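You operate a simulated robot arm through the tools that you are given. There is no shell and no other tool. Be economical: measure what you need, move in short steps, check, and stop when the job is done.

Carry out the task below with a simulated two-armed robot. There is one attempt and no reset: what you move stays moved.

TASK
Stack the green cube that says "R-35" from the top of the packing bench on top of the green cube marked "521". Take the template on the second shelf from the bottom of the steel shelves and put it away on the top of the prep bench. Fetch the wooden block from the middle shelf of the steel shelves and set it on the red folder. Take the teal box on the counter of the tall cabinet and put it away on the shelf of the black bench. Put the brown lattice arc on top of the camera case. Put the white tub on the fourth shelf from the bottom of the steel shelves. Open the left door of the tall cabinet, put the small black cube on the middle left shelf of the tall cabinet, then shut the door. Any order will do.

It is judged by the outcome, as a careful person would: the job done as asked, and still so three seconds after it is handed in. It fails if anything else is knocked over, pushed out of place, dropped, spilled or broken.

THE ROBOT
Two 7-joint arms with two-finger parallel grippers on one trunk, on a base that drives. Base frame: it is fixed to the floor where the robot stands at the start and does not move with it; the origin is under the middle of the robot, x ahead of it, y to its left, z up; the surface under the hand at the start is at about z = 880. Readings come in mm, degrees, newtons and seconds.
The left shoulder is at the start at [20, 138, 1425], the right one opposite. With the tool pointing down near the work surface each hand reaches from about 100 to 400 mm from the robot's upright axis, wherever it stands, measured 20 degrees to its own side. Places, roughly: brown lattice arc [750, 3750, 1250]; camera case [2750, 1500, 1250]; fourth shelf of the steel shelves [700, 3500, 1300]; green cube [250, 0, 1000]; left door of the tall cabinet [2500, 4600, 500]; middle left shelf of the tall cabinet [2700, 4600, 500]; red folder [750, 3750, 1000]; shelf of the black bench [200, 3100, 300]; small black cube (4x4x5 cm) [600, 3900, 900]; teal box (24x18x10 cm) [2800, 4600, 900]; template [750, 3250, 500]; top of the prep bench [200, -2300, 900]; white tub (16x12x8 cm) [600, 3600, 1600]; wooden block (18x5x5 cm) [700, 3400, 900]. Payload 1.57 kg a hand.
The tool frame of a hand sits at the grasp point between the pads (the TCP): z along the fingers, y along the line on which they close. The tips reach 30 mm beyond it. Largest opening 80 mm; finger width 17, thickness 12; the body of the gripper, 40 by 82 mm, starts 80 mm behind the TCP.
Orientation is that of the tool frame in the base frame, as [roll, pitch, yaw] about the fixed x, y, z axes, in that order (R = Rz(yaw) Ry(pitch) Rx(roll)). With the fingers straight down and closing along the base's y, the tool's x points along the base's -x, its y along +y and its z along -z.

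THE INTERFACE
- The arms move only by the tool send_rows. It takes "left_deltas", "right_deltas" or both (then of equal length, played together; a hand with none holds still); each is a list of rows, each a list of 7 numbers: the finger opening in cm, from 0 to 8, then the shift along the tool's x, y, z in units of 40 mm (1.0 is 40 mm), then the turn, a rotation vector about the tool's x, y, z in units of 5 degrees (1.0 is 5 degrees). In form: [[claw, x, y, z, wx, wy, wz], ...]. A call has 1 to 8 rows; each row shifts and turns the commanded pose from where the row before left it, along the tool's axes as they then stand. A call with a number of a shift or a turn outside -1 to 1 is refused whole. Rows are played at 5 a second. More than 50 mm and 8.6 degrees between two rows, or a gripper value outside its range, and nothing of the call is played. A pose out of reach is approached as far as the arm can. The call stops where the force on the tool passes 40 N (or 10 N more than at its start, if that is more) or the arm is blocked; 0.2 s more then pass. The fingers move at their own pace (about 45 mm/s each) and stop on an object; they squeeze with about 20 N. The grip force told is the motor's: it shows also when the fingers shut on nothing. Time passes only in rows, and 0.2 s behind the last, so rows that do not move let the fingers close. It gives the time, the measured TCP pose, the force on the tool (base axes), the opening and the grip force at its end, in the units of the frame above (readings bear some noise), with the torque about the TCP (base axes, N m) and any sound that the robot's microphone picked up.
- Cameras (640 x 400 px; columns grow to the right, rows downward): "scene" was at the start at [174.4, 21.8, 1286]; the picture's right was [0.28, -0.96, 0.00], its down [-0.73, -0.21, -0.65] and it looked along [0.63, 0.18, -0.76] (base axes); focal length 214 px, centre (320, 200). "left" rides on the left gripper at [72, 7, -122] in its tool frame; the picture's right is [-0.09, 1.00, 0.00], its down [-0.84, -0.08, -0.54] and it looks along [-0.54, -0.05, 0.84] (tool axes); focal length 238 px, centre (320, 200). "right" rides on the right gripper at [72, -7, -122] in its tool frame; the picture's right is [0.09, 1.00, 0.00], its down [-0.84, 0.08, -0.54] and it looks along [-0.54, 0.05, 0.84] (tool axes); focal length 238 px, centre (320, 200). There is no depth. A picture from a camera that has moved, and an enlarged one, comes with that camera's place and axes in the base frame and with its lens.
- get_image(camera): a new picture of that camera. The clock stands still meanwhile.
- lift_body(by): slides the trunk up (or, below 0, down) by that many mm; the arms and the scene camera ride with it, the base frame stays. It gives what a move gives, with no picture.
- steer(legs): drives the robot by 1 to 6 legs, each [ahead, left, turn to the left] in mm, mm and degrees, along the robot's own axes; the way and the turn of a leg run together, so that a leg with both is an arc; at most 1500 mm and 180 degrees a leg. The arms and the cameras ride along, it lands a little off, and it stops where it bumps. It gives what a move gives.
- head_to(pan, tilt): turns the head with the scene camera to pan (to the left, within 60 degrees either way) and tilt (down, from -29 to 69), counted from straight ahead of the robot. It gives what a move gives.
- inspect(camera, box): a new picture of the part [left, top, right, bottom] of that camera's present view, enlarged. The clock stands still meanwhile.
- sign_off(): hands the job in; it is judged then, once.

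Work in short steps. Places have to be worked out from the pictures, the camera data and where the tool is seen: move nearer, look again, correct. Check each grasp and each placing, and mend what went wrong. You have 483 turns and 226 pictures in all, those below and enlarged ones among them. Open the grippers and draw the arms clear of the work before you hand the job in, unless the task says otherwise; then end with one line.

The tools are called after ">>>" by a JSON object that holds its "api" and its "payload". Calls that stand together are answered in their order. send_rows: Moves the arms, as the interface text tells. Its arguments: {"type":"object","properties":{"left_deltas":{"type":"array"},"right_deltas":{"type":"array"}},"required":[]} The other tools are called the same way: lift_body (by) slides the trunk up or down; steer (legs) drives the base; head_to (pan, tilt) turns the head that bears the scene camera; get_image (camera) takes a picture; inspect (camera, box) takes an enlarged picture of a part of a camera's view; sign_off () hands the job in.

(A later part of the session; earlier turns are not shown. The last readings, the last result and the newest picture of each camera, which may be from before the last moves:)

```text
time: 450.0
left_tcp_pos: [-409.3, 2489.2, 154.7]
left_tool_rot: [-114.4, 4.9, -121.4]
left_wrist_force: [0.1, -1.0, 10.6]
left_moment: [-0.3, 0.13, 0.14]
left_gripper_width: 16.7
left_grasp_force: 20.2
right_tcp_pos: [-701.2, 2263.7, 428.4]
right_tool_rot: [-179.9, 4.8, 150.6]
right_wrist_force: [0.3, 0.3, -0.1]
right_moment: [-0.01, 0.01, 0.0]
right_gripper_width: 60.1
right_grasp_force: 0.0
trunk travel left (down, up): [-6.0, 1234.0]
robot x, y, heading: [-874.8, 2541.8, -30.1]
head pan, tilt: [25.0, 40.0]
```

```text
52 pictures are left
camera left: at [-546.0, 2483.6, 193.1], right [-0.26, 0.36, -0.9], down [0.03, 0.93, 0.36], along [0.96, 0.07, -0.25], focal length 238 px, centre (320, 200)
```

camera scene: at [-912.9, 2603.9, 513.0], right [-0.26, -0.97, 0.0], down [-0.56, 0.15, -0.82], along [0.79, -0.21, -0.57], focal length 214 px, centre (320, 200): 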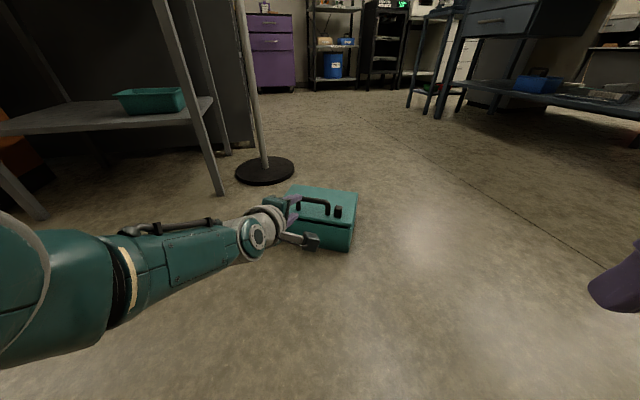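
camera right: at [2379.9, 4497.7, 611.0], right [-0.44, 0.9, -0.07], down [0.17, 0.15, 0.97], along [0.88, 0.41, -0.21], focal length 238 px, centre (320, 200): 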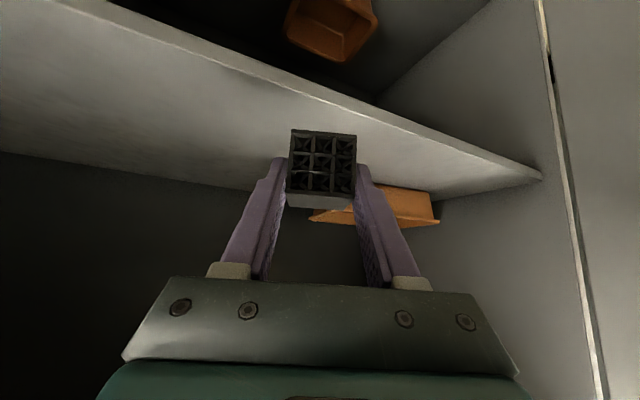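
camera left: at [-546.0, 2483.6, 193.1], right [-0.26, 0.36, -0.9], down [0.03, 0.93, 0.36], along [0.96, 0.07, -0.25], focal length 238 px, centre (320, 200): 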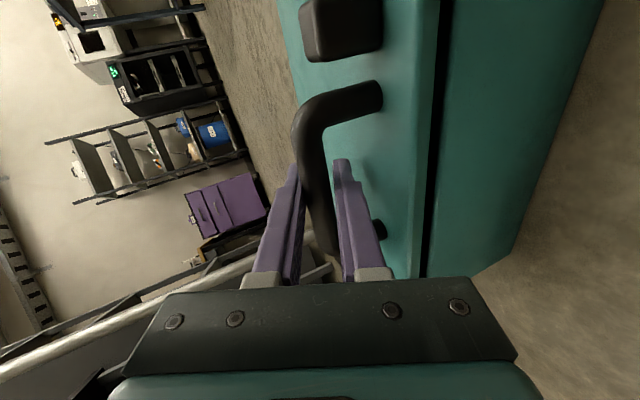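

Gripped deeper this time. I lift gently with the trunk in two stages.

>>> {"api": "lift_body", "payload": {"by": 100}}

>>> {"api": "lift_body", "payload": {"by": 300}}

>>> {"api": "get_image", "payload": {"camera": "left"}}

```text
time: 451.3
left_tcp_pos: [-413.6, 2490.8, 253.3]
left_tool_rot: [-114.8, 4.8, -121.6]
left_wrist_force: [0.0, -0.2, -6.6]
left_moment: [-0.07, -0.05, 0.01]
left_gripper_width: 15.7
left_grasp_force: 19.7
right_tcp_pos: [-704.0, 2265.9, 526.7]
right_tool_rot: [-179.9, 4.7, 150.6]
right_wrist_force: [0.6, 0.2, -0.9]
right_moment: [-0.03, -0.04, -0.03]
right_gripper_width: 60.2
right_grasp_force: 0.1
trunk travel left (down, up): [-106.0, 1134.0]
robot x, y, heading: [-884.1, 2536.9, -29.9]
head pan, tilt: [25.0, 40.0]
```

```text
time: 454.3
left_tcp_pos: [-412.7, 2491.2, 553.8]
left_tool_rot: [-114.7, 4.9, -121.7]
left_wrist_force: [0.7, 0.5, -6.1]
left_moment: [-0.05, -0.03, 0.03]
left_gripper_width: 15.7
left_grasp_force: 20.2
right_tcp_pos: [-704.4, 2265.0, 826.1]
right_tool_rot: [-180.0, 4.8, 150.6]
right_wrist_force: [0.4, 0.6, 0.0]
right_moment: [0.0, -0.02, 0.01]
right_gripper_width: 60.2
right_grasp_force: 0.0
trunk travel left (down, up): [-406.0, 834.0]
robot x, y, heading: [-876.9, 2544.6, -30.0]
head pan, tilt: [25.0, 40.0]
```

```text
51 pictures are left
camera left: at [-549.6, 2485.4, 591.6], right [-0.27, 0.36, -0.89], down [0.03, 0.93, 0.37], along [0.96, 0.07, -0.26], focal length 238 px, centre (320, 200)
```

left: 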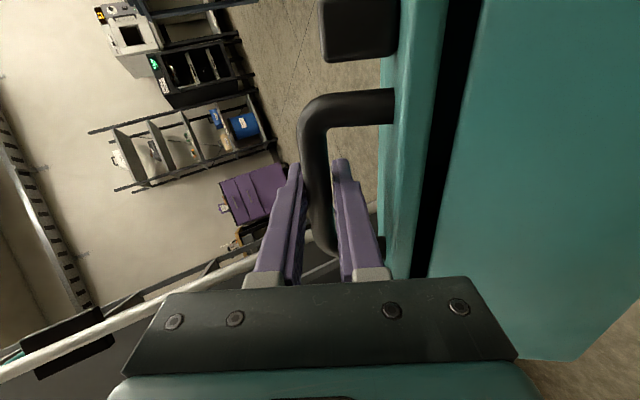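

Held well. I back off, turn to heading 0 and strafe toward the bench in short legs.

>>> {"api": "steer", "payload": {"legs": [[-130, 0, 0], [0, 0, 15], [0, 0, 15]]}}

>>> {"api": "steer", "payload": {"legs": [[0, 140, 0], [0, 140, 0], [0, 130, 0]]}}

>>> {"api": "head_to", "payload": {"pan": 0, "tilt": 25}}

>>> {"api": "get_image", "payload": {"camera": "scene"}}

```text
time: 457.4
left_tcp_pos: [-562.4, 2793.9, 552.3]
left_tool_rot: [-114.8, 4.9, -91.6]
left_wrist_force: [0.1, 0.0, -6.3]
left_moment: [-0.05, 0.01, -0.01]
left_gripper_width: 15.7
left_grasp_force: 20.3
right_tcp_pos: [-700.9, 2452.0, 826.9]
right_tool_rot: [-179.9, 4.8, -179.4]
right_wrist_force: [-0.1, 0.1, 0.9]
right_moment: [-0.01, -0.01, 0.01]
right_gripper_width: 60.1
right_grasp_force: 0.0
trunk travel left (down, up): [-406.0, 834.0]
robot x, y, heading: [-986.5, 2603.0, -0.0]
head pan, tilt: [25.0, 40.0]
```

```text
time: 460.5
left_tcp_pos: [-563.4, 3205.3, 553.2]
left_tool_rot: [-114.7, 4.9, -91.7]
left_wrist_force: [0.1, 0.7, -7.0]
left_moment: [-0.02, 0.03, -0.09]
left_gripper_width: 15.8
left_grasp_force: 20.0
right_tcp_pos: [-702.1, 2864.7, 826.9]
right_tool_rot: [-179.8, 4.8, -179.5]
right_wrist_force: [0.2, 0.0, 0.5]
right_moment: [0.0, 0.0, -0.02]
right_gripper_width: 60.1
right_grasp_force: 0.0
trunk travel left (down, up): [-406.0, 834.0]
robot x, y, heading: [-985.2, 3013.5, -0.2]
head pan, tilt: [25.0, 40.0]
```

```text
time: 461.4
left_tcp_pos: [-562.9, 3204.7, 552.8]
left_tool_rot: [-114.7, 4.9, -91.6]
left_wrist_force: [-0.4, 1.0, -6.3]
left_moment: [-0.05, 0.01, 0.0]
left_gripper_width: 15.6
left_grasp_force: 19.8
right_tcp_pos: [-701.2, 2865.6, 825.8]
right_tool_rot: [-179.9, 4.7, -179.6]
right_wrist_force: [-0.3, 0.2, 0.3]
right_moment: [0.04, 0.01, -0.02]
right_gripper_width: 60.1
right_grasp_force: 0.1
trunk travel left (down, up): [-406.0, 834.0]
robot x, y, heading: [-992.8, 3019.7, -0.3]
head pan, tilt: [0.0, 25.0]
```

```text
50 pictures are left
camera scene: at [-798.6, 3016.4, 928.7], right [0.0, -1.0, 0.0], down [-0.42, 0.0, -0.91], along [0.91, 0.0, -0.42], focal length 214 px, centre (320, 200)
```

scene: 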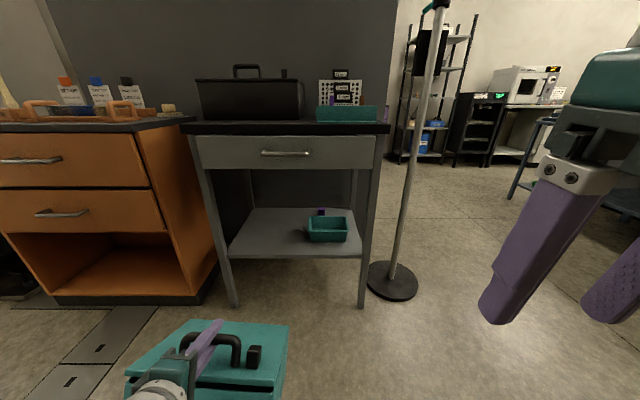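

Shelf z≈302, free room y≈3100–3420 left of the tray. I raise the arm relative to the trunk, lower the trunk, and extend the hand so the head stays clear.

>>> {"api": "send_rows", "payload": {"left_deltas": [[0, -0.08, -0.85, -0.385, 0, 0, 0], [0, -0.08, -0.85, -0.385, 0, 0, 0], [0, -0.08, -0.85, -0.385, 0, 0, 0], [0, -0.08, -0.85, -0.385, 0, 0, 0], [0, 0, -0.38, 0.84, 0, 0, 0], [0, 0, -0.38, 0.84, 0, 0, 0], [0, 0, -0.38, 0.84, 0, 0, 0]]}}

>>> {"api": "lift_body", "payload": {"by": -150}}

>>> {"api": "steer", "payload": {"legs": [[0, 54, 0], [130, 0, 0], [130, 0, 0]]}}

>>> {"api": "get_image", "payload": {"camera": "scene"}}

```text
time: 463.0
left_tcp_pos: [-449.2, 3200.4, 703.3]
left_tool_rot: [-114.9, 4.7, -91.7]
left_wrist_force: [0.2, -0.1, -6.3]
left_moment: [-0.01, -0.01, -0.01]
left_gripper_width: 15.4
left_grasp_force: 19.5
right_tcp_pos: [-701.0, 2864.9, 826.7]
right_tool_rot: [-180.0, 4.8, -179.6]
right_wrist_force: [0.4, -0.9, -0.4]
right_moment: [0.01, 0.01, -0.03]
right_gripper_width: 60.0
right_grasp_force: 0.0
trunk travel left (down, up): [-406.0, 834.0]
robot x, y, heading: [-990.6, 3019.0, -0.1]
head pan, tilt: [0.0, 25.0]
```

```text
time: 464.7
left_tcp_pos: [-452.0, 3201.8, 552.4]
left_tool_rot: [-114.8, 4.9, -91.8]
left_wrist_force: [0.6, 0.8, -5.8]
left_moment: [0.03, 0.04, -0.01]
left_gripper_width: 15.3
left_grasp_force: 19.6
right_tcp_pos: [-703.2, 2865.2, 676.9]
right_tool_rot: [-179.9, 4.7, -179.5]
right_wrist_force: [-0.1, -0.5, 0.3]
right_moment: [0.01, -0.03, -0.02]
right_gripper_width: 59.9
right_grasp_force: 0.0
trunk travel left (down, up): [-256.0, 984.0]
robot x, y, heading: [-992.0, 3016.5, 0.1]
head pan, tilt: [0.0, 25.0]
```

```text
time: 467.4
left_tcp_pos: [-194.6, 3255.9, 552.1]
left_tool_rot: [-114.8, 4.9, -91.7]
left_wrist_force: [-1.2, 0.1, -6.3]
left_moment: [-0.03, 0.01, 0.03]
left_gripper_width: 15.7
left_grasp_force: 19.8
right_tcp_pos: [-444.5, 2917.5, 676.4]
right_tool_rot: [-179.9, 4.8, -179.5]
right_wrist_force: [-0.6, 0.5, -0.1]
right_moment: [0.02, 0.0, 0.0]
right_gripper_width: 60.1
right_grasp_force: 0.0
trunk travel left (down, up): [-256.0, 984.0]
robot x, y, heading: [-729.4, 3070.0, 0.1]
head pan, tilt: [0.0, 25.0]
```

```text
49 pictures are left
camera scene: at [-540.8, 3070.1, 778.5], right [0.0, -1.0, 0.0], down [-0.42, 0.0, -0.91], along [0.91, 0.0, -0.42], focal length 214 px, centre (320, 200)
```

scene: 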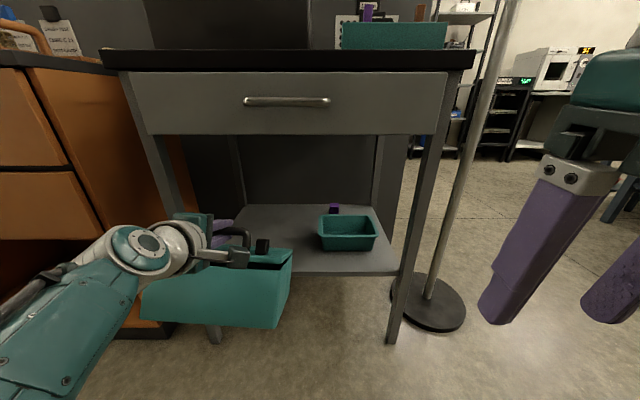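

Clearances are good (leg inner ≈3425, tray ≤3077, box 3136–3376). I drive in, in short legs.

>>> {"api": "steer", "payload": {"legs": [[110, 0, 0], [110, 0, 0]]}}

>>> {"api": "get_image", "payload": {"camera": "scene"}}

```text
time: 469.4
left_tcp_pos: [22.9, 3256.0, 551.9]
left_tool_rot: [-114.9, 4.9, -91.7]
left_wrist_force: [0.4, 0.2, -7.3]
left_moment: [-0.01, 0.03, 0.0]
left_gripper_width: 15.5
left_grasp_force: 19.7
right_tcp_pos: [-227.6, 2918.5, 676.7]
right_tool_rot: [-179.9, 4.7, -179.5]
right_wrist_force: [0.7, -0.5, 0.4]
right_moment: [0.0, 0.02, 0.03]
right_gripper_width: 60.0
right_grasp_force: 0.0
trunk travel left (down, up): [-256.0, 984.0]
robot x, y, heading: [-512.3, 3068.2, -0.2]
head pan, tilt: [0.0, 25.0]
```

```text
48 pictures are left
camera scene: at [-323.0, 3070.1, 778.6], right [0.0, -1.0, 0.0], down [-0.42, 0.0, -0.91], along [0.91, 0.0, -0.42], focal length 214 px, centre (320, 200)
```

scene: 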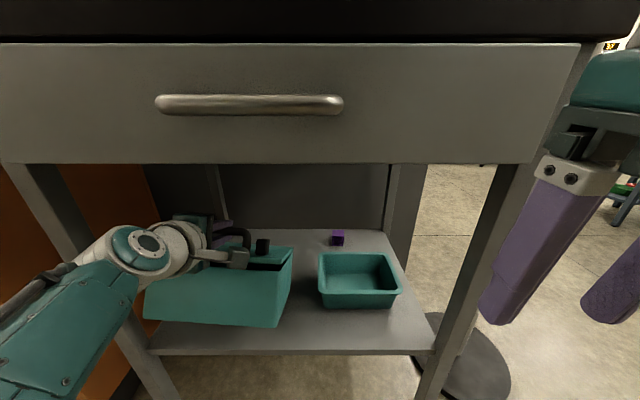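

I advance the last 92 mm and then lower.

>>> {"api": "steer", "payload": {"legs": [[92, 0, 0]]}}

>>> {"api": "lift_body", "payload": {"by": -35}}

>>> {"api": "get_image", "payload": {"camera": "scene"}}

```text
time: 470.5
left_tcp_pos: [114.9, 3257.0, 551.3]
left_tool_rot: [-114.9, 4.9, -91.7]
left_wrist_force: [1.1, -0.5, -7.0]
left_moment: [-0.01, 0.02, -0.02]
left_gripper_width: 16.0
left_grasp_force: 19.9
right_tcp_pos: [-134.5, 2918.4, 676.2]
right_tool_rot: [-179.9, 4.7, -179.5]
right_wrist_force: [-0.1, 0.8, -0.5]
right_moment: [-0.01, -0.01, 0.01]
right_gripper_width: 59.7
right_grasp_force: 0.1
trunk travel left (down, up): [-256.0, 984.0]
robot x, y, heading: [-424.7, 3072.1, 0.4]
head pan, tilt: [0.0, 25.0]
```

```text
time: 471.3
left_tcp_pos: [113.8, 3256.1, 515.1]
left_tool_rot: [-115.1, 4.8, -91.8]
left_wrist_force: [-0.2, -0.4, -3.7]
left_moment: [-0.32, 0.06, -0.1]
left_gripper_width: 16.1
left_grasp_force: 19.5
right_tcp_pos: [-133.8, 2918.2, 641.4]
right_tool_rot: [-179.8, 4.7, -179.5]
right_wrist_force: [-0.7, -1.1, 0.0]
right_moment: [-0.04, 0.03, 0.02]
right_gripper_width: 60.1
right_grasp_force: 0.1
trunk travel left (down, up): [-221.0, 1019.0]
robot x, y, heading: [-420.4, 3068.7, 0.2]
head pan, tilt: [0.0, 25.0]
```

```text
47 pictures are left
camera scene: at [-231.2, 3069.9, 743.6], right [0.0, -1.0, 0.0], down [-0.42, 0.0, -0.91], along [0.91, 0.0, -0.42], focal length 214 px, centre (320, 200)
```

scene: 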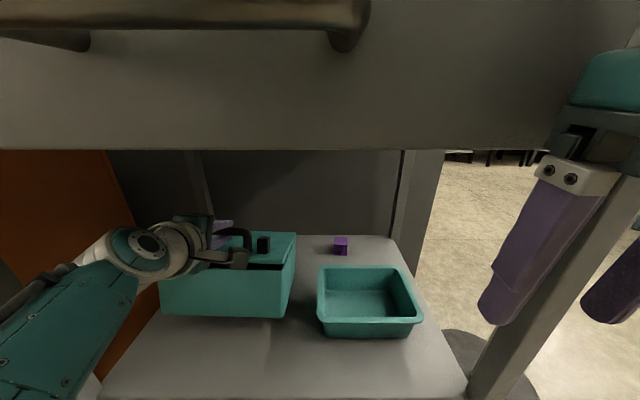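

The rear edge touches. I lower gradually while easing back so the box settles flat.

>>> {"api": "lift_body", "payload": {"by": -16}}

>>> {"api": "steer", "payload": {"legs": [[-22, 0, 0]]}}

>>> {"api": "lift_body", "payload": {"by": -16}}

>>> {"api": "steer", "payload": {"legs": [[-20, 0, 0]]}}

>>> {"api": "get_image", "payload": {"camera": "scene"}}

```text
time: 471.9
left_tcp_pos: [114.3, 3255.2, 499.0]
left_tool_rot: [-115.0, 4.9, -91.6]
left_wrist_force: [0.2, -1.0, -4.7]
left_moment: [-0.33, 0.05, -0.09]
left_gripper_width: 16.3
left_grasp_force: 19.9
right_tcp_pos: [-133.8, 2918.1, 626.1]
right_tool_rot: [-179.9, 4.7, -179.5]
right_wrist_force: [0.2, -0.3, -0.1]
right_moment: [-0.01, -0.01, 0.0]
right_gripper_width: 60.0
right_grasp_force: 0.0
trunk travel left (down, up): [-205.0, 1035.0]
robot x, y, heading: [-422.9, 3067.7, 0.2]
head pan, tilt: [0.0, 25.0]
```

```text
time: 472.8
left_tcp_pos: [94.6, 3254.9, 502.2]
left_tool_rot: [-114.8, 5.0, -91.6]
left_wrist_force: [0.5, 0.0, -3.7]
left_moment: [-0.23, -0.07, 0.08]
left_gripper_width: 15.5
left_grasp_force: 20.0
right_tcp_pos: [-153.9, 2918.9, 626.0]
right_tool_rot: [-179.9, 4.8, -179.5]
right_wrist_force: [0.0, 0.3, -0.2]
right_moment: [0.01, 0.0, 0.03]
right_gripper_width: 60.2
right_grasp_force: 0.0
trunk travel left (down, up): [-205.0, 1035.0]
robot x, y, heading: [-444.3, 3069.2, -0.1]
head pan, tilt: [0.0, 25.0]
```

```text
time: 473.4
left_tcp_pos: [94.6, 3255.0, 484.1]
left_tool_rot: [-115.0, 5.0, -91.7]
left_wrist_force: [1.1, 0.2, -4.5]
left_moment: [-0.22, -0.03, 0.11]
left_gripper_width: 15.7
left_grasp_force: 20.3
right_tcp_pos: [-155.9, 2919.7, 610.3]
right_tool_rot: [-179.9, 4.8, -179.5]
right_wrist_force: [1.1, 0.4, -0.4]
right_moment: [-0.02, 0.03, 0.0]
right_gripper_width: 59.9
right_grasp_force: 0.1
trunk travel left (down, up): [-189.0, 1051.0]
robot x, y, heading: [-443.7, 3072.5, -0.1]
head pan, tilt: [0.0, 25.0]
```

```text
time: 474.2
left_tcp_pos: [76.5, 3255.8, 484.8]
left_tool_rot: [-114.9, 5.0, -91.8]
left_wrist_force: [-1.0, -0.5, -4.2]
left_moment: [-0.33, -0.06, 0.06]
left_gripper_width: 16.2
left_grasp_force: 19.9
right_tcp_pos: [-173.8, 2918.1, 610.3]
right_tool_rot: [-179.9, 4.8, -179.5]
right_wrist_force: [0.3, 1.0, 0.0]
right_moment: [0.0, -0.01, -0.02]
right_gripper_width: 59.8
right_grasp_force: 0.0
trunk travel left (down, up): [-189.0, 1051.0]
robot x, y, heading: [-462.9, 3069.7, 0.6]
head pan, tilt: [0.0, 25.0]
```

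```text
46 pictures are left
camera scene: at [-271.0, 3070.1, 712.0], right [0.0, -1.0, 0.0], down [-0.42, 0.0, -0.91], along [0.91, 0.0, -0.42], focal length 214 px, centre (320, 200)
```

scene: 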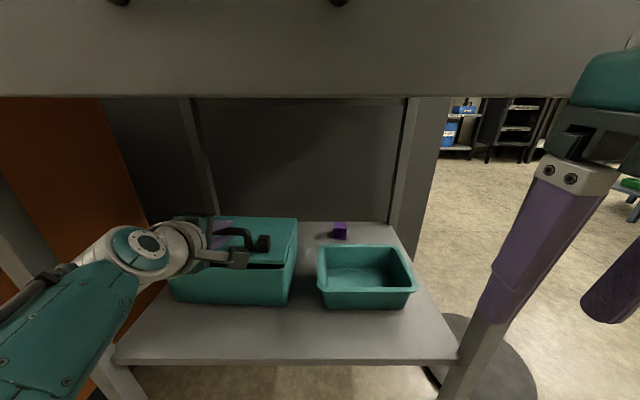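

Settling well. I continue lowering in steps.

>>> {"api": "lift_body", "payload": {"by": -14}}

>>> {"api": "steer", "payload": {"legs": [[-12, 0, 0]]}}

>>> {"api": "lift_body", "payload": {"by": -12}}

>>> {"api": "inspect", "payload": {"camera": "scene", "box": [130, 190, 350, 340]}}

```text
time: 474.8
left_tcp_pos: [82.1, 3257.8, 477.7]
left_tool_rot: [-114.0, 5.0, -91.5]
left_wrist_force: [1.6, -1.0, 29.8]
left_moment: [-0.38, 0.01, 0.13]
left_gripper_width: 16.8
left_grasp_force: 19.7
right_tcp_pos: [-171.2, 2921.0, 598.0]
right_tool_rot: [-179.9, 5.1, -179.6]
right_wrist_force: [-0.6, 0.2, -0.4]
right_moment: [-0.01, 0.01, -0.02]
right_gripper_width: 60.1
right_grasp_force: 0.1
trunk travel left (down, up): [-175.0, 1065.0]
robot x, y, heading: [-466.4, 3069.4, 0.1]
head pan, tilt: [0.0, 25.0]
```

```text
time: 475.5
left_tcp_pos: [71.8, 3258.0, 478.8]
left_tool_rot: [-113.9, 5.1, -91.5]
left_wrist_force: [9.0, -2.3, 28.5]
left_moment: [-0.34, 0.08, 0.06]
left_gripper_width: 16.9
left_grasp_force: 20.2
right_tcp_pos: [-179.7, 2920.2, 596.5]
right_tool_rot: [-179.9, 5.1, -179.5]
right_wrist_force: [0.4, 0.1, -1.1]
right_moment: [0.0, 0.01, -0.01]
right_gripper_width: 60.2
right_grasp_force: 0.0
trunk travel left (down, up): [-175.0, 1065.0]
robot x, y, heading: [-476.3, 3069.0, 0.1]
head pan, tilt: [0.0, 25.0]
```

```text
time: 476.1
left_tcp_pos: [75.5, 3259.9, 474.3]
left_tool_rot: [-113.0, 5.2, -91.1]
left_wrist_force: [4.8, -1.0, 35.4]
left_moment: [-0.44, 0.33, -0.1]
left_gripper_width: 16.4
left_grasp_force: 20.0
right_tcp_pos: [-181.4, 2920.3, 584.4]
right_tool_rot: [-179.9, 5.1, -179.5]
right_wrist_force: [0.1, -0.3, 0.3]
right_moment: [0.03, 0.0, -0.02]
right_gripper_width: 60.0
right_grasp_force: 0.1
trunk travel left (down, up): [-163.0, 1077.0]
robot x, y, heading: [-472.9, 3069.7, -0.0]
head pan, tilt: [0.0, 25.0]
```

```text
2.67 times, centred on (240, 265) of scene
camera zoom: at [-277.7, 3071.3, 687.1], right [0.0, -1.0, 0.0], down [-0.42, 0.0, -0.91], along [0.91, 0.0, -0.42], focal length 572 px, centre (533, 27)
```

zoom: 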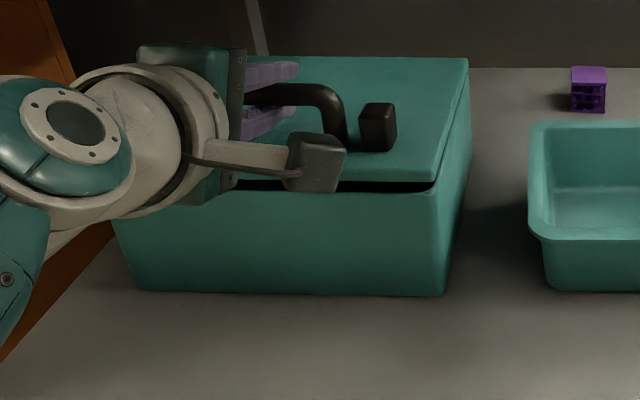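

The box is flat on the shelf; its lid (with the handle) is slightly ajar. I relieve the pressure and open the fingers slowly.

>>> {"api": "lift_body", "payload": {"by": 7}}

>>> {"api": "send_rows", "payload": {"left_deltas": [[2, 0, 0, 0, 0, 0, 0], [2.6, 0, 0, 0, 0, 0, 0], [3.2, 0, 0, 0, 0, 0, 0], [3.2, 0, 0, 0, 0, 0, 0]]}}

>>> {"api": "inspect", "payload": {"camera": "scene", "box": [130, 190, 350, 340]}}

>>> {"api": "get_image", "payload": {"camera": "left"}}

```text
time: 476.7
left_tcp_pos: [69.2, 3258.5, 473.8]
left_tool_rot: [-113.9, 5.1, -91.3]
left_wrist_force: [6.3, 1.6, 16.3]
left_moment: [-0.25, 0.24, 0.24]
left_gripper_width: 16.6
left_grasp_force: 20.6
right_tcp_pos: [-183.4, 2919.7, 591.9]
right_tool_rot: [-179.9, 5.0, -179.4]
right_wrist_force: [0.1, 0.5, 0.0]
right_moment: [-0.01, -0.04, 0.01]
right_gripper_width: 59.8
right_grasp_force: 0.0
trunk travel left (down, up): [-170.0, 1070.0]
robot x, y, heading: [-471.9, 3071.0, 0.1]
head pan, tilt: [0.0, 25.0]
```

```text
time: 477.7
left_tcp_pos: [66.7, 3258.4, 471.3]
left_tool_rot: [-114.3, 5.2, -91.3]
left_wrist_force: [3.9, -0.2, 7.7]
left_moment: [-0.02, -0.24, 0.04]
left_gripper_width: 24.9
left_grasp_force: 0.1
right_tcp_pos: [-185.9, 2920.2, 591.8]
right_tool_rot: [-179.9, 4.8, -179.5]
right_wrist_force: [-0.2, 0.4, -1.7]
right_moment: [-0.02, 0.0, 0.01]
right_gripper_width: 60.2
right_grasp_force: 0.1
trunk travel left (down, up): [-170.0, 1070.0]
robot x, y, heading: [-474.8, 3071.4, -0.1]
head pan, tilt: [0.0, 25.0]
```

```text
2.67 times, centred on (240, 265) of scene
camera zoom: at [-282.2, 3071.2, 693.1], right [0.0, -1.0, 0.0], down [-0.42, 0.0, -0.91], along [0.91, 0.0, -0.42], focal length 572 px, centre (533, 27)
```

zoom: 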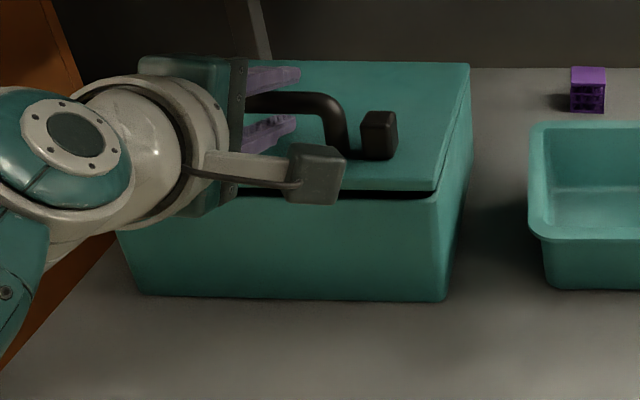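

```text
43 pictures are left
camera left: at [-49.4, 3185.1, 508.7], right [-0.4, 0.18, -0.9], down [-0.44, 0.82, 0.37], along [0.8, 0.54, -0.25], focal length 238 px, centre (320, 200)
```

left: 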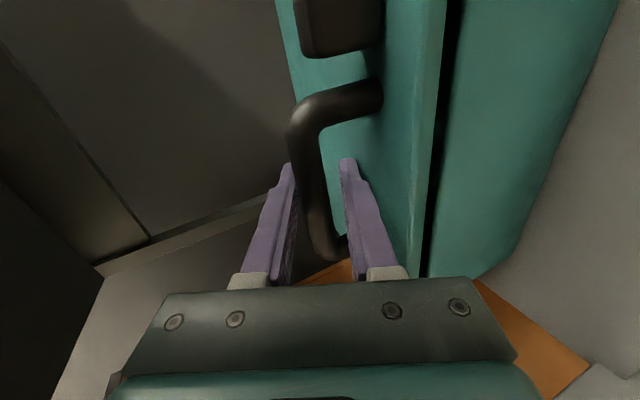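

I raise 6 mm to centre the bar between the fingers, then withdraw straight back along the fingers.

>>> {"api": "lift_body", "payload": {"by": 6}}

>>> {"api": "send_rows", "payload": {"left_deltas": [[2.8, 0, 0, 0, 0, 0, 0], [2.8, 0, 0, -0.3, 0, 0, 0], [2.8, 0, 0, -0.5, 0, 0, 0], [2.8, 0, 0, -0.5, 0, 0, 0], [2.8, 0, 0, -0.5, 0, 0, 0]]}}

>>> {"api": "get_image", "payload": {"camera": "scene"}}

```text
time: 478.2
left_tcp_pos: [64.3, 3257.3, 474.9]
left_tool_rot: [-114.5, 5.1, -91.6]
left_wrist_force: [-0.1, -0.6, -0.5]
left_moment: [-0.05, 0.0, -0.01]
left_gripper_width: 31.6
left_grasp_force: 0.2
right_tcp_pos: [-187.4, 2919.4, 595.8]
right_tool_rot: [-179.9, 4.7, -179.5]
right_wrist_force: [0.2, 0.4, -0.4]
right_moment: [0.01, 0.0, 0.0]
right_gripper_width: 60.0
right_grasp_force: 0.1
trunk travel left (down, up): [-176.0, 1064.0]
robot x, y, heading: [-479.9, 3069.2, 0.2]
head pan, tilt: [0.0, 25.0]
```

```text
time: 479.6
left_tcp_pos: [-0.2, 3301.1, 511.8]
left_tool_rot: [-113.7, 11.4, -89.8]
left_wrist_force: [-0.7, -0.9, -4.0]
left_moment: [-0.08, 0.09, -0.06]
left_gripper_width: 30.8
left_grasp_force: 1.4
right_tcp_pos: [-188.0, 2918.2, 596.8]
right_tool_rot: [-179.9, 4.7, -179.4]
right_wrist_force: [-0.5, 0.2, 0.4]
right_moment: [-0.05, 0.0, -0.02]
right_gripper_width: 60.1
right_grasp_force: 0.1
trunk travel left (down, up): [-176.0, 1064.0]
robot x, y, heading: [-475.9, 3072.8, 0.2]
head pan, tilt: [0.0, 25.0]
stopped in row 5 (left hand): the arm was blocked; the commanded pose is now the measured one
```

```text
42 pictures are left
camera scene: at [-284.6, 3070.4, 698.8], right [0.0, -1.0, 0.0], down [-0.42, 0.0, -0.91], along [0.91, 0.0, -0.42], focal length 214 px, centre (320, 200)
```

scene: 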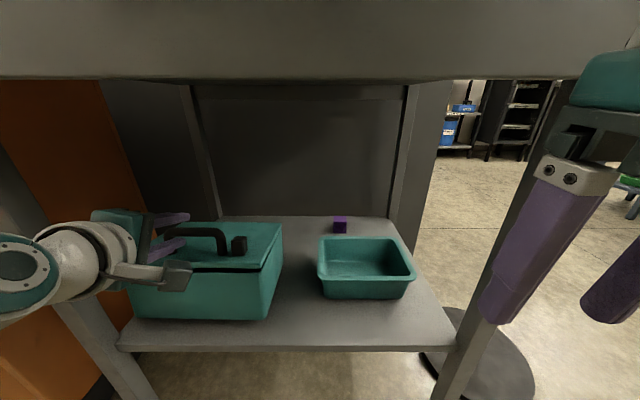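

The arm got blocked and shifted sideways; I zoom to see whether the fingers still hook the handle.

>>> {"api": "inspect", "payload": {"camera": "scene", "box": [80, 190, 300, 340]}}

>>> {"api": "get_image", "payload": {"camera": "left"}}

```text
2.67 times, centred on (190, 265) of scene
camera zoom: at [-284.6, 3070.4, 698.8], right [0.0, -1.0, 0.0], down [-0.42, 0.0, -0.91], along [0.91, 0.0, -0.42], focal length 572 px, centre (667, 27)
```

zoom: 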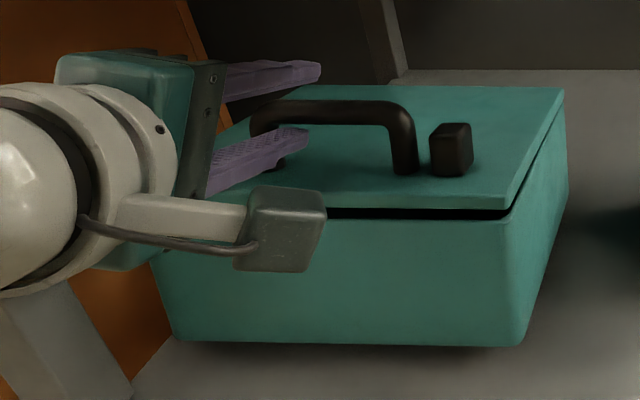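

```text
40 pictures are left
camera left: at [-113.6, 3220.9, 539.4], right [-0.4, 0.27, -0.87], down [-0.47, 0.76, 0.45], along [0.79, 0.59, -0.18], focal length 238 px, centre (320, 200)
```

left: 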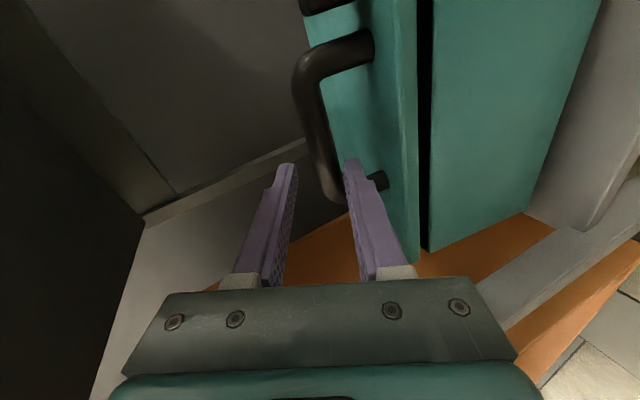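

The lower finger's tip is still just under the bar. I lower 6 mm and let the base pull it straight back.

>>> {"api": "lift_body", "payload": {"by": -6}}

>>> {"api": "steer", "payload": {"legs": [[-25, -8, 0]]}}

>>> {"api": "inspect", "payload": {"camera": "scene", "box": [80, 190, 300, 340]}}

```text
time: 480.2
left_tcp_pos: [1.4, 3300.6, 505.5]
left_tool_rot: [-113.7, 11.3, -89.9]
left_wrist_force: [0.0, 0.3, -3.5]
left_moment: [-0.08, 0.09, 0.0]
left_gripper_width: 31.2
left_grasp_force: 1.5
right_tcp_pos: [-188.0, 2917.9, 590.5]
right_tool_rot: [-179.9, 4.7, -179.5]
right_wrist_force: [-0.5, -0.7, 1.1]
right_moment: [0.01, 0.0, 0.02]
right_gripper_width: 59.8
right_grasp_force: 0.1
trunk travel left (down, up): [-170.0, 1070.0]
robot x, y, heading: [-477.7, 3068.4, -0.0]
head pan, tilt: [0.0, 25.0]
```

```text
time: 481.0
left_tcp_pos: [-21.2, 3293.5, 507.9]
left_tool_rot: [-113.6, 11.5, -89.9]
left_wrist_force: [0.7, 0.2, 0.1]
left_moment: [0.02, -0.04, 0.02]
left_gripper_width: 28.3
left_grasp_force: 0.0
right_tcp_pos: [-210.0, 2912.2, 590.9]
right_tool_rot: [-179.9, 4.9, -179.5]
right_wrist_force: [0.5, 0.2, 0.7]
right_moment: [0.0, 0.03, 0.02]
right_gripper_width: 60.2
right_grasp_force: 0.0
trunk travel left (down, up): [-170.0, 1070.0]
robot x, y, heading: [-498.2, 3063.6, -0.1]
head pan, tilt: [0.0, 25.0]
```

```text
2.67 times, centred on (190, 265) of scene
camera zoom: at [-307.0, 3063.4, 693.2], right [0.0, -1.0, 0.0], down [-0.42, 0.0, -0.91], along [0.91, 0.0, -0.42], focal length 572 px, centre (667, 27)
```

zoom: 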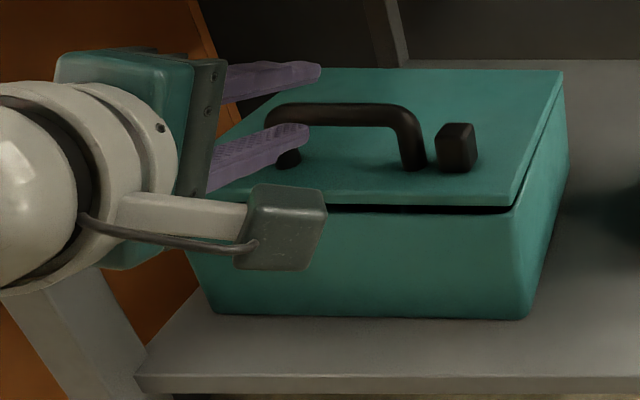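

Free now. I back away fully and check the box.

>>> {"api": "steer", "payload": {"legs": [[-60, 0, 0], [-240, 0, 0]]}}

>>> {"api": "get_image", "payload": {"camera": "scene"}}

```text
time: 483.4
left_tcp_pos: [-323.2, 3293.9, 506.3]
left_tool_rot: [-113.5, 11.7, -89.8]
left_wrist_force: [-0.5, -1.4, -0.2]
left_moment: [0.0, 0.04, 0.03]
left_gripper_width: 28.1
left_grasp_force: 0.2
right_tcp_pos: [-512.8, 2911.2, 590.6]
right_tool_rot: [-179.8, 4.7, -179.6]
right_wrist_force: [0.7, 0.2, -0.2]
right_moment: [0.01, 0.01, 0.04]
right_gripper_width: 59.9
right_grasp_force: 0.0
trunk travel left (down, up): [-170.0, 1070.0]
robot x, y, heading: [-801.7, 3061.6, 0.2]
head pan, tilt: [0.0, 25.0]
```

```text
38 pictures are left
camera scene: at [-609.6, 3062.3, 693.0], right [0.0, -1.0, 0.0], down [-0.42, 0.0, -0.91], along [0.91, 0.0, -0.42], focal length 214 px, centre (320, 200)
```

scene: 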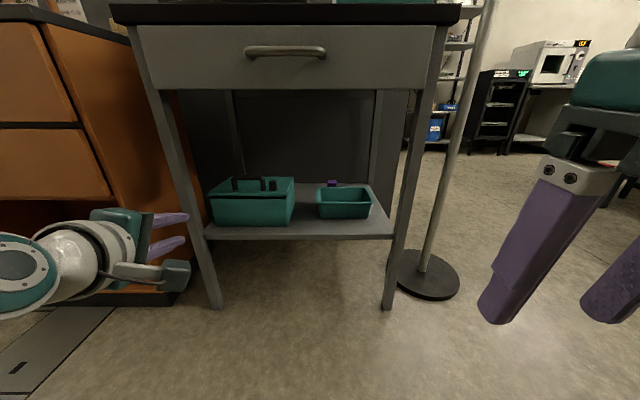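

The box sits properly on the shelf. Last: the template. I raise the trunk and reset the left hand (undo the roll, retract) before driving.

>>> {"api": "lift_body", "payload": {"by": 400}}

>>> {"api": "send_rows", "payload": {"left_deltas": [[4, 0, 0, 0, 0, 0, 1], [4, 0, 0, 0, 0, 0, 1], [4, 0, 0, 0, 0, 0, 1], [4, 0, 0, 0, 0, 0, 1], [4, 0, 0, 0, 0, 0, 1], [4, 0, 0, 0, 0, 0, 1], [4, 0, 0, 0, 0, 0, 1], [4, 0, 0, 0, 0, 0, 1]]}}

>>> {"api": "send_rows", "payload": {"left_deltas": [[4, 0, 0, 0, 0, 0, 1], [4, 0, 0, 0, 0, 0, 1], [4, 0, 0, 0, 0, 0, 1], [4, 0, 0, 0, 0, 0, 1], [4, 0, 0, 0, 0, 0, 1], [4, 0, 0, 0, 0, 0, 1], [4, 0, 0, 0, 0, 0, 1], [4, 0, 0, 0, 0, 0, 1]]}}

>>> {"api": "steer", "payload": {"legs": [[0, 0, -90], [800, 0, 0], [0, 1150, 0], [0, 1150, 0]]}}

```text
time: 487.2
left_tcp_pos: [-323.7, 3294.1, 906.5]
left_tool_rot: [-113.6, 11.8, -89.8]
left_wrist_force: [-0.6, 0.0, 0.6]
left_moment: [0.03, 0.01, -0.01]
left_gripper_width: 28.0
left_grasp_force: 0.1
right_tcp_pos: [-514.0, 2910.8, 990.9]
right_tool_rot: [-179.9, 4.7, -179.5]
right_wrist_force: [0.1, -0.6, 0.4]
right_moment: [0.0, 0.0, -0.02]
right_gripper_width: 60.0
right_grasp_force: 0.0
trunk travel left (down, up): [-570.0, 670.0]
robot x, y, heading: [-799.7, 3060.9, -0.1]
head pan, tilt: [0.0, 25.0]
```

```text
time: 489.0
left_tcp_pos: [-324.9, 3294.8, 906.2]
left_tool_rot: [-125.1, 47.1, -112.1]
left_wrist_force: [-0.1, 0.1, -0.1]
left_moment: [0.0, -0.03, -0.01]
left_gripper_width: 39.9
left_grasp_force: 0.1
right_tcp_pos: [-514.2, 2912.1, 991.1]
right_tool_rot: [-179.9, 4.7, -179.5]
right_wrist_force: [0.5, -0.4, 0.2]
right_moment: [0.01, -0.01, 0.03]
right_gripper_width: 60.1
right_grasp_force: 0.2
trunk travel left (down, up): [-570.0, 670.0]
robot x, y, heading: [-800.3, 3063.3, 0.3]
head pan, tilt: [0.0, 25.0]
```

```text
time: 490.8
left_tcp_pos: [-324.1, 3294.0, 906.9]
left_tool_rot: [173.3, 66.7, 177.9]
left_wrist_force: [-0.5, -0.2, -0.8]
left_moment: [0.02, 0.0, 0.0]
left_gripper_width: 40.0
left_grasp_force: 0.0
right_tcp_pos: [-513.8, 2911.3, 990.6]
right_tool_rot: [-179.9, 4.9, -179.7]
right_wrist_force: [-0.3, -0.2, 0.0]
right_moment: [0.02, -0.01, -0.01]
right_gripper_width: 59.8
right_grasp_force: 0.0
trunk travel left (down, up): [-570.0, 670.0]
robot x, y, heading: [-803.0, 3060.4, -0.2]
head pan, tilt: [0.0, 25.0]
```

```text
time: 509.9
left_tcp_pos: [1739.1, 1805.1, 906.4]
left_tool_rot: [173.6, 66.9, 89.1]
left_wrist_force: [-0.1, -0.8, 0.4]
left_moment: [-0.03, 0.02, 0.02]
left_gripper_width: 40.1
left_grasp_force: 0.0
right_tcp_pos: [1352.2, 1988.3, 989.3]
right_tool_rot: [-180.0, 4.8, 91.2]
right_wrist_force: [-0.1, -1.5, 0.1]
right_moment: [0.0, 0.02, 0.01]
right_gripper_width: 59.9
right_grasp_force: 0.1
trunk travel left (down, up): [-570.0, 670.0]
robot x, y, heading: [1502.4, 2280.3, -89.1]
head pan, tilt: [0.0, 25.0]
```

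I retract the left hand, turn to face the shelves and move to the template's position.

>>> {"api": "send_rows", "payload": {"left_deltas": [[4, 0.16, 0, -0.39, 0, 1, 0], [4, 0.2, 0, -0.37, 0, 1, 0], [4, 0.23, 0, -0.35, 0, 1, 0], [4, 0.26, 0, -0.33, 0, 1, 0], [4, 0.29, 0, -0.31, 0, 1, 0], [4, 0.31, 0, -0.28, 0, 1, 0], [4, 0.34, 0, -0.25, 0, 1, 0], [4, 0.36, 0, -0.22, 0, 1, 0]]}}

>>> {"api": "send_rows", "payload": {"left_deltas": [[4, 0.37, 0, -0.19, 0, 1, 0], [4, 0.39, 0, -0.16, 0, 1, 0], [4, 0.4, 0, -0.12, 0, 1, 0], [4, 0.41, 0, -0.09, 0, 1, 0]]}}

>>> {"api": "steer", "payload": {"legs": [[0, 0, -91], [0, -950, 0]]}}

>>> {"api": "send_rows", "payload": {"right_deltas": [[7, -0.89, 0, 0.1, 0, -1, 0], [7, -0.87, 0, 0.2, 0, -1, 0], [7, -0.85, 0, 0.27, 0, -1, 0], [7, -0.82, 0, 0.35, 0, -1, 0], [7, -0.79, 0, 0.42, 0, -1, 0], [7, -0.6, 0, 0.4, 0, -1, 0], [7, -0.4, 0, 0.3, 0, -1, 0], [7, -0.3, 0, 0.25, 0, -1, 0]]}}

>>> {"api": "lift_body", "payload": {"by": -270}}

>>> {"api": "head_to", "payload": {"pan": -10, "tilt": 25}}

>>> {"api": "get_image", "payload": {"camera": "scene"}}

```text
time: 511.6
left_tcp_pos: [1726.9, 1938.8, 907.0]
left_tool_rot: [177.2, 26.7, 93.6]
left_wrist_force: [-0.2, 0.2, -0.3]
left_moment: [0.01, -0.02, 0.01]
left_gripper_width: 40.3
left_grasp_force: 0.0
right_tcp_pos: [1352.4, 1987.8, 990.2]
right_tool_rot: [-179.9, 4.8, 91.2]
right_wrist_force: [-0.1, 0.0, 0.6]
right_moment: [-0.01, 0.01, -0.03]
right_gripper_width: 60.1
right_grasp_force: 0.0
trunk travel left (down, up): [-570.0, 670.0]
robot x, y, heading: [1504.2, 2280.7, -89.1]
head pan, tilt: [0.0, 25.0]
```

```text
time: 512.6
left_tcp_pos: [1722.1, 2005.4, 906.1]
left_tool_rot: [177.4, 6.8, 94.7]
left_wrist_force: [0.3, 0.7, 0.6]
left_moment: [0.0, 0.01, 0.03]
left_gripper_width: 40.1
left_grasp_force: 0.0
right_tcp_pos: [1352.9, 1989.0, 989.3]
right_tool_rot: [-179.8, 4.8, 91.1]
right_wrist_force: [0.4, 0.2, 0.9]
right_moment: [0.02, 0.0, -0.02]
right_gripper_width: 60.1
right_grasp_force: 0.0
trunk travel left (down, up): [-570.0, 670.0]
robot x, y, heading: [1501.3, 2280.9, -89.1]
head pan, tilt: [0.0, 25.0]
```

```text
time: 521.5
left_tcp_pos: [1220.2, 3011.7, 907.3]
left_tool_rot: [177.5, 6.9, 4.1]
left_wrist_force: [0.6, -0.6, 0.0]
left_moment: [0.01, 0.02, 0.02]
left_gripper_width: 40.0
left_grasp_force: 0.1
right_tcp_pos: [1206.1, 3379.1, 990.7]
right_tool_rot: [-179.9, 4.7, 0.6]
right_wrist_force: [-0.2, 0.4, -0.2]
right_moment: [0.01, -0.02, 0.02]
right_gripper_width: 60.0
right_grasp_force: 0.2
trunk travel left (down, up): [-570.0, 670.0]
robot x, y, heading: [1496.9, 3228.9, -179.8]
head pan, tilt: [0.0, 25.0]
```

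```text
time: 523.3
left_tcp_pos: [1220.9, 3010.4, 907.1]
left_tool_rot: [177.4, 6.9, 3.9]
left_wrist_force: [-0.4, 0.1, 0.1]
left_moment: [0.01, 0.01, -0.02]
left_gripper_width: 40.0
left_grasp_force: 0.0
right_tcp_pos: [963.4, 3376.9, 979.2]
right_tool_rot: [-179.8, 45.0, 0.8]
right_wrist_force: [0.5, -0.5, 0.7]
right_moment: [0.0, -0.02, -0.01]
right_gripper_width: 70.0
right_grasp_force: 0.0
trunk travel left (down, up): [-570.0, 670.0]
robot x, y, heading: [1498.6, 3233.7, -179.9]
head pan, tilt: [0.0, 25.0]
```

```text
time: 526.0
left_tcp_pos: [1221.4, 3010.7, 636.2]
left_tool_rot: [177.4, 6.8, 4.1]
left_wrist_force: [0.0, 0.9, -0.9]
left_moment: [-0.02, -0.03, -0.01]
left_gripper_width: 40.0
left_grasp_force: 0.1
right_tcp_pos: [963.5, 3375.9, 707.9]
right_tool_rot: [-179.9, 44.8, 0.7]
right_wrist_force: [0.2, -0.6, 0.3]
right_moment: [0.01, -0.04, 0.01]
right_gripper_width: 70.1
right_grasp_force: 0.1
trunk travel left (down, up): [-300.0, 940.0]
robot x, y, heading: [1497.6, 3227.2, -179.8]
head pan, tilt: [0.0, 25.0]
```

```text
time: 526.7
left_tcp_pos: [1220.7, 3010.2, 637.8]
left_tool_rot: [177.5, 7.0, 4.1]
left_wrist_force: [0.1, -0.3, -0.3]
left_moment: [0.01, -0.02, 0.04]
left_gripper_width: 40.0
left_grasp_force: 0.0
right_tcp_pos: [964.2, 3375.3, 709.2]
right_tool_rot: [-179.9, 44.8, 0.7]
right_wrist_force: [-0.9, 0.1, -0.4]
right_moment: [-0.01, -0.01, -0.01]
right_gripper_width: 70.2
right_grasp_force: 0.1
trunk travel left (down, up): [-300.0, 940.0]
robot x, y, heading: [1497.2, 3227.9, -180.1]
head pan, tilt: [-10.0, 25.0]
```

```text
37 pictures are left
camera scene: at [1305.6, 3244.5, 822.8], right [0.17, 0.99, 0.0], down [0.42, -0.07, -0.91], along [-0.89, 0.15, -0.42], focal length 214 px, centre (320, 200)
```

scene: 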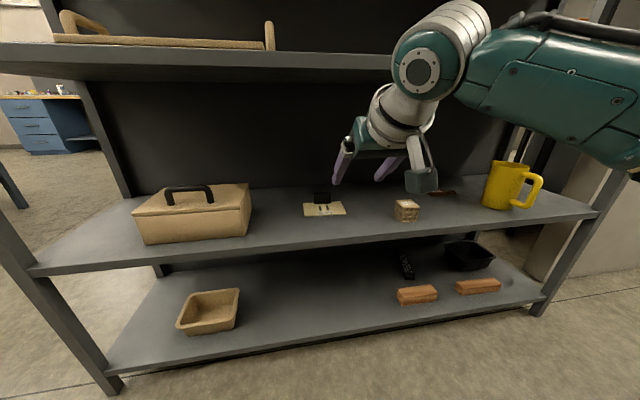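

I zoom on the template in both views.

>>> {"api": "inspect", "payload": {"camera": "scene", "box": [280, 170, 380, 235]}}

>>> {"api": "get_image", "payload": {"camera": "right"}}

```text
6.15 times, centred on (330, 202) of scene
camera zoom: at [1305.6, 3244.5, 822.8], right [0.17, 0.99, 0.0], down [0.42, -0.07, -0.91], along [-0.89, 0.15, -0.42], focal length 1320 px, centre (258, 185)
```

zoom: 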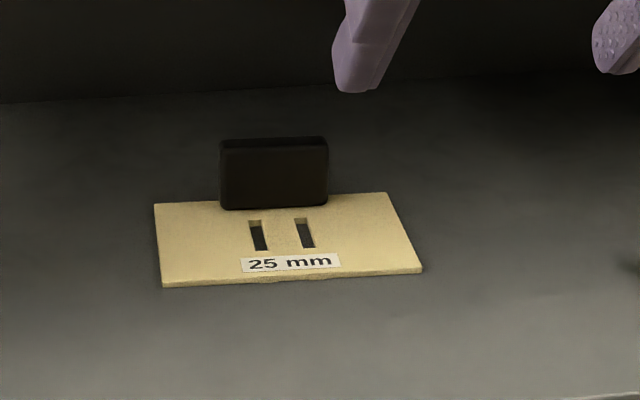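

```text
35 pictures are left
camera right: at [1101.1, 3383.1, 745.3], right [0.08, -0.99, -0.07], down [-0.21, -0.08, 0.97], along [-0.97, -0.06, -0.22], focal length 238 px, centre (320, 200)
```

right: 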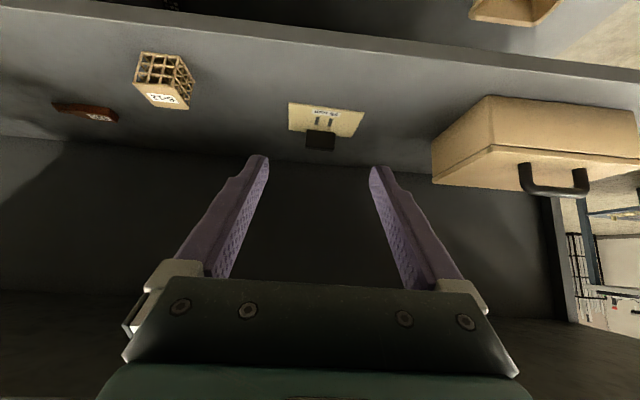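

Template: plate on shelf z≈494, its black grip stands at the back, y≈3335–3393, x≈633–647, top z≈537. I align yaw, lower and go to the pre-grasp.

>>> {"api": "send_rows", "payload": {"right_deltas": [[7.5, 0, 0, 0, 0.57, 0, 0.57]]}}

>>> {"api": "lift_body", "payload": {"by": -100}}

>>> {"api": "steer", "payload": {"legs": [[225, 9, 0]]}}

>>> {"api": "get_image", "payload": {"camera": "right"}}

```text
time: 527.1
left_tcp_pos: [1221.1, 3008.9, 637.1]
left_tool_rot: [177.4, 6.9, 4.1]
left_wrist_force: [-0.1, -0.2, 0.7]
left_moment: [0.01, 0.0, -0.02]
left_gripper_width: 39.9
left_grasp_force: 0.0
right_tcp_pos: [963.8, 3375.9, 707.8]
right_tool_rot: [-179.7, 44.7, -3.3]
right_wrist_force: [-1.1, -0.2, 0.8]
right_moment: [0.02, -0.03, -0.01]
right_gripper_width: 75.0
right_grasp_force: 0.2
trunk travel left (down, up): [-300.0, 940.0]
robot x, y, heading: [1497.1, 3231.4, -179.8]
head pan, tilt: [-10.0, 25.0]
```

```text
time: 528.5
left_tcp_pos: [1222.0, 3010.0, 537.0]
left_tool_rot: [177.5, 6.9, 4.2]
left_wrist_force: [-0.2, 0.8, -0.7]
left_moment: [0.0, 0.01, 0.0]
left_gripper_width: 39.9
left_grasp_force: 0.1
right_tcp_pos: [964.4, 3375.9, 609.0]
right_tool_rot: [-179.8, 44.8, -3.3]
right_wrist_force: [0.3, 0.6, -0.7]
right_moment: [-0.01, -0.02, 0.03]
right_gripper_width: 75.0
right_grasp_force: 0.1
trunk travel left (down, up): [-200.0, 1040.0]
robot x, y, heading: [1500.1, 3230.8, -179.8]
head pan, tilt: [-10.0, 25.0]
```

```text
time: 530.2
left_tcp_pos: [998.6, 3001.8, 536.2]
left_tool_rot: [177.5, 6.9, 4.0]
left_wrist_force: [-0.4, 0.5, -0.5]
left_moment: [0.0, 0.0, 0.05]
left_gripper_width: 40.2
left_grasp_force: 0.1
right_tcp_pos: [742.3, 3365.8, 607.9]
right_tool_rot: [-179.8, 44.7, -3.3]
right_wrist_force: [-0.3, -0.1, 1.6]
right_moment: [0.0, -0.03, -0.01]
right_gripper_width: 75.1
right_grasp_force: 0.0
trunk travel left (down, up): [-200.0, 1040.0]
robot x, y, heading: [1270.5, 3217.3, -179.9]
head pan, tilt: [-10.0, 25.0]
```

```text
34 pictures are left
camera right: at [879.5, 3363.9, 645.0], right [0.01, -1.0, -0.07], down [-0.22, -0.07, 0.97], along [-0.98, 0.01, -0.22], focal length 238 px, centre (320, 200)
```

right: 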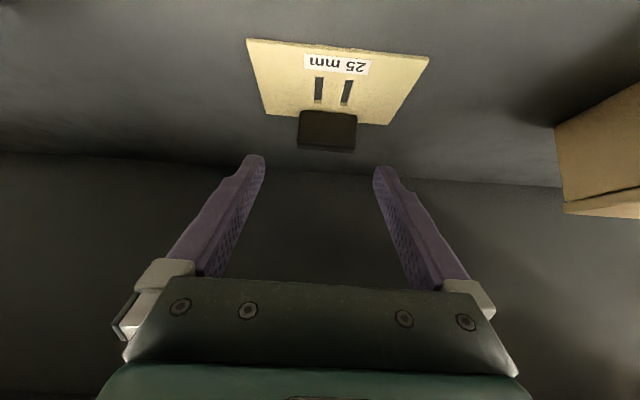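

Aligned within a few mm. I go in along the tool, checking before closing.

>>> {"api": "send_rows", "payload": {"right_deltas": [[7.5, -0.04, 0.05, 0.73, 0, 0, 0], [7.5, -0.04, 0.05, 0.73, 0, 0, 0], [7.5, -0.04, 0.05, 0.73, 0, 0, 0]]}}

>>> {"api": "get_image", "payload": {"camera": "right"}}

```text
time: 531.0
left_tcp_pos: [997.7, 2999.9, 536.5]
left_tool_rot: [177.4, 6.8, 4.1]
left_wrist_force: [0.6, 0.7, -0.6]
left_moment: [0.0, -0.01, -0.02]
left_gripper_width: 39.9
left_grasp_force: 0.1
right_tcp_pos: [675.4, 3363.2, 548.7]
right_tool_rot: [-179.8, 44.9, -3.2]
right_wrist_force: [-0.8, -0.2, -0.7]
right_moment: [0.03, 0.0, 0.0]
right_gripper_width: 75.1
right_grasp_force: 0.0
trunk travel left (down, up): [-200.0, 1040.0]
robot x, y, heading: [1273.4, 3217.1, -179.7]
head pan, tilt: [-10.0, 25.0]
```

```text
33 pictures are left
camera right: at [812.7, 3361.1, 586.4], right [0.01, -1.0, -0.07], down [-0.21, -0.07, 0.97], along [-0.98, 0.01, -0.21], focal length 238 px, centre (320, 200)
```

right: 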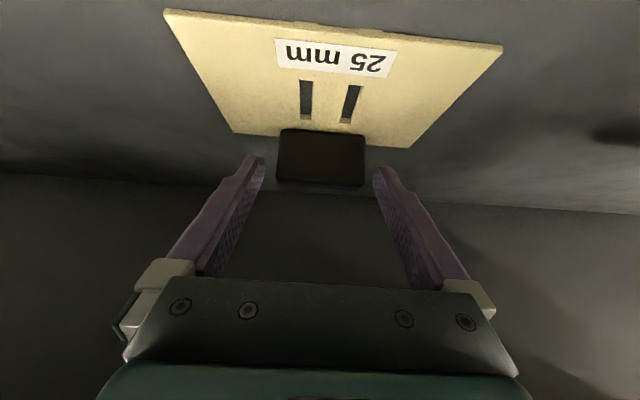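

Centred. The last 27 mm, then close and lift slightly.

>>> {"api": "send_rows", "payload": {"right_deltas": [[7.5, -0.03, 0, 0.66, 0, 0, 0], [6, 0, 0, 0, 0, 0, 0], [4.5, 0, 0, 0, 0, 0, 0], [4.5, 0, 0, 0, 0, 0, 0]]}}

>>> {"api": "get_image", "payload": {"camera": "right"}}

```text
time: 532.0
left_tcp_pos: [999.2, 2999.7, 537.0]
left_tool_rot: [177.4, 6.9, 4.0]
left_wrist_force: [0.2, 0.5, -0.6]
left_moment: [0.01, -0.01, 0.01]
left_gripper_width: 40.2
left_grasp_force: 0.1
right_tcp_pos: [669.6, 3366.1, 539.6]
right_tool_rot: [-179.9, 44.8, -3.4]
right_wrist_force: [1.8, -1.2, 3.6]
right_moment: [-0.03, 0.09, 0.02]
right_gripper_width: 59.2
right_grasp_force: 20.2
right hand out of reach, approached as far as the arm can: row 1
trunk travel left (down, up): [-200.0, 1040.0]
robot x, y, heading: [1273.1, 3218.1, -179.8]
head pan, tilt: [-10.0, 25.0]
```

```text
32 pictures are left
camera right: at [806.6, 3363.8, 575.8], right [0.01, -1.0, -0.07], down [-0.22, -0.07, 0.97], along [-0.98, 0.01, -0.22], focal length 238 px, centre (320, 200)
```

right: 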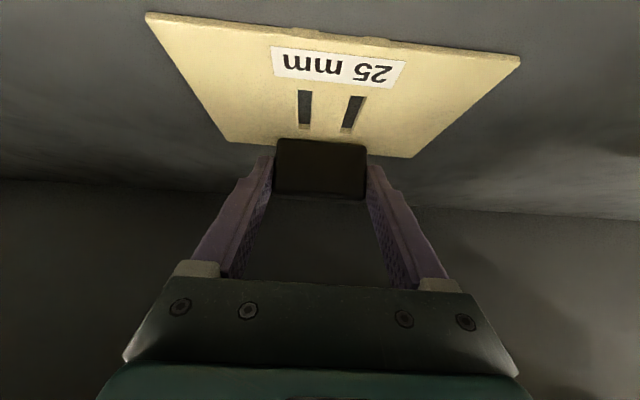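

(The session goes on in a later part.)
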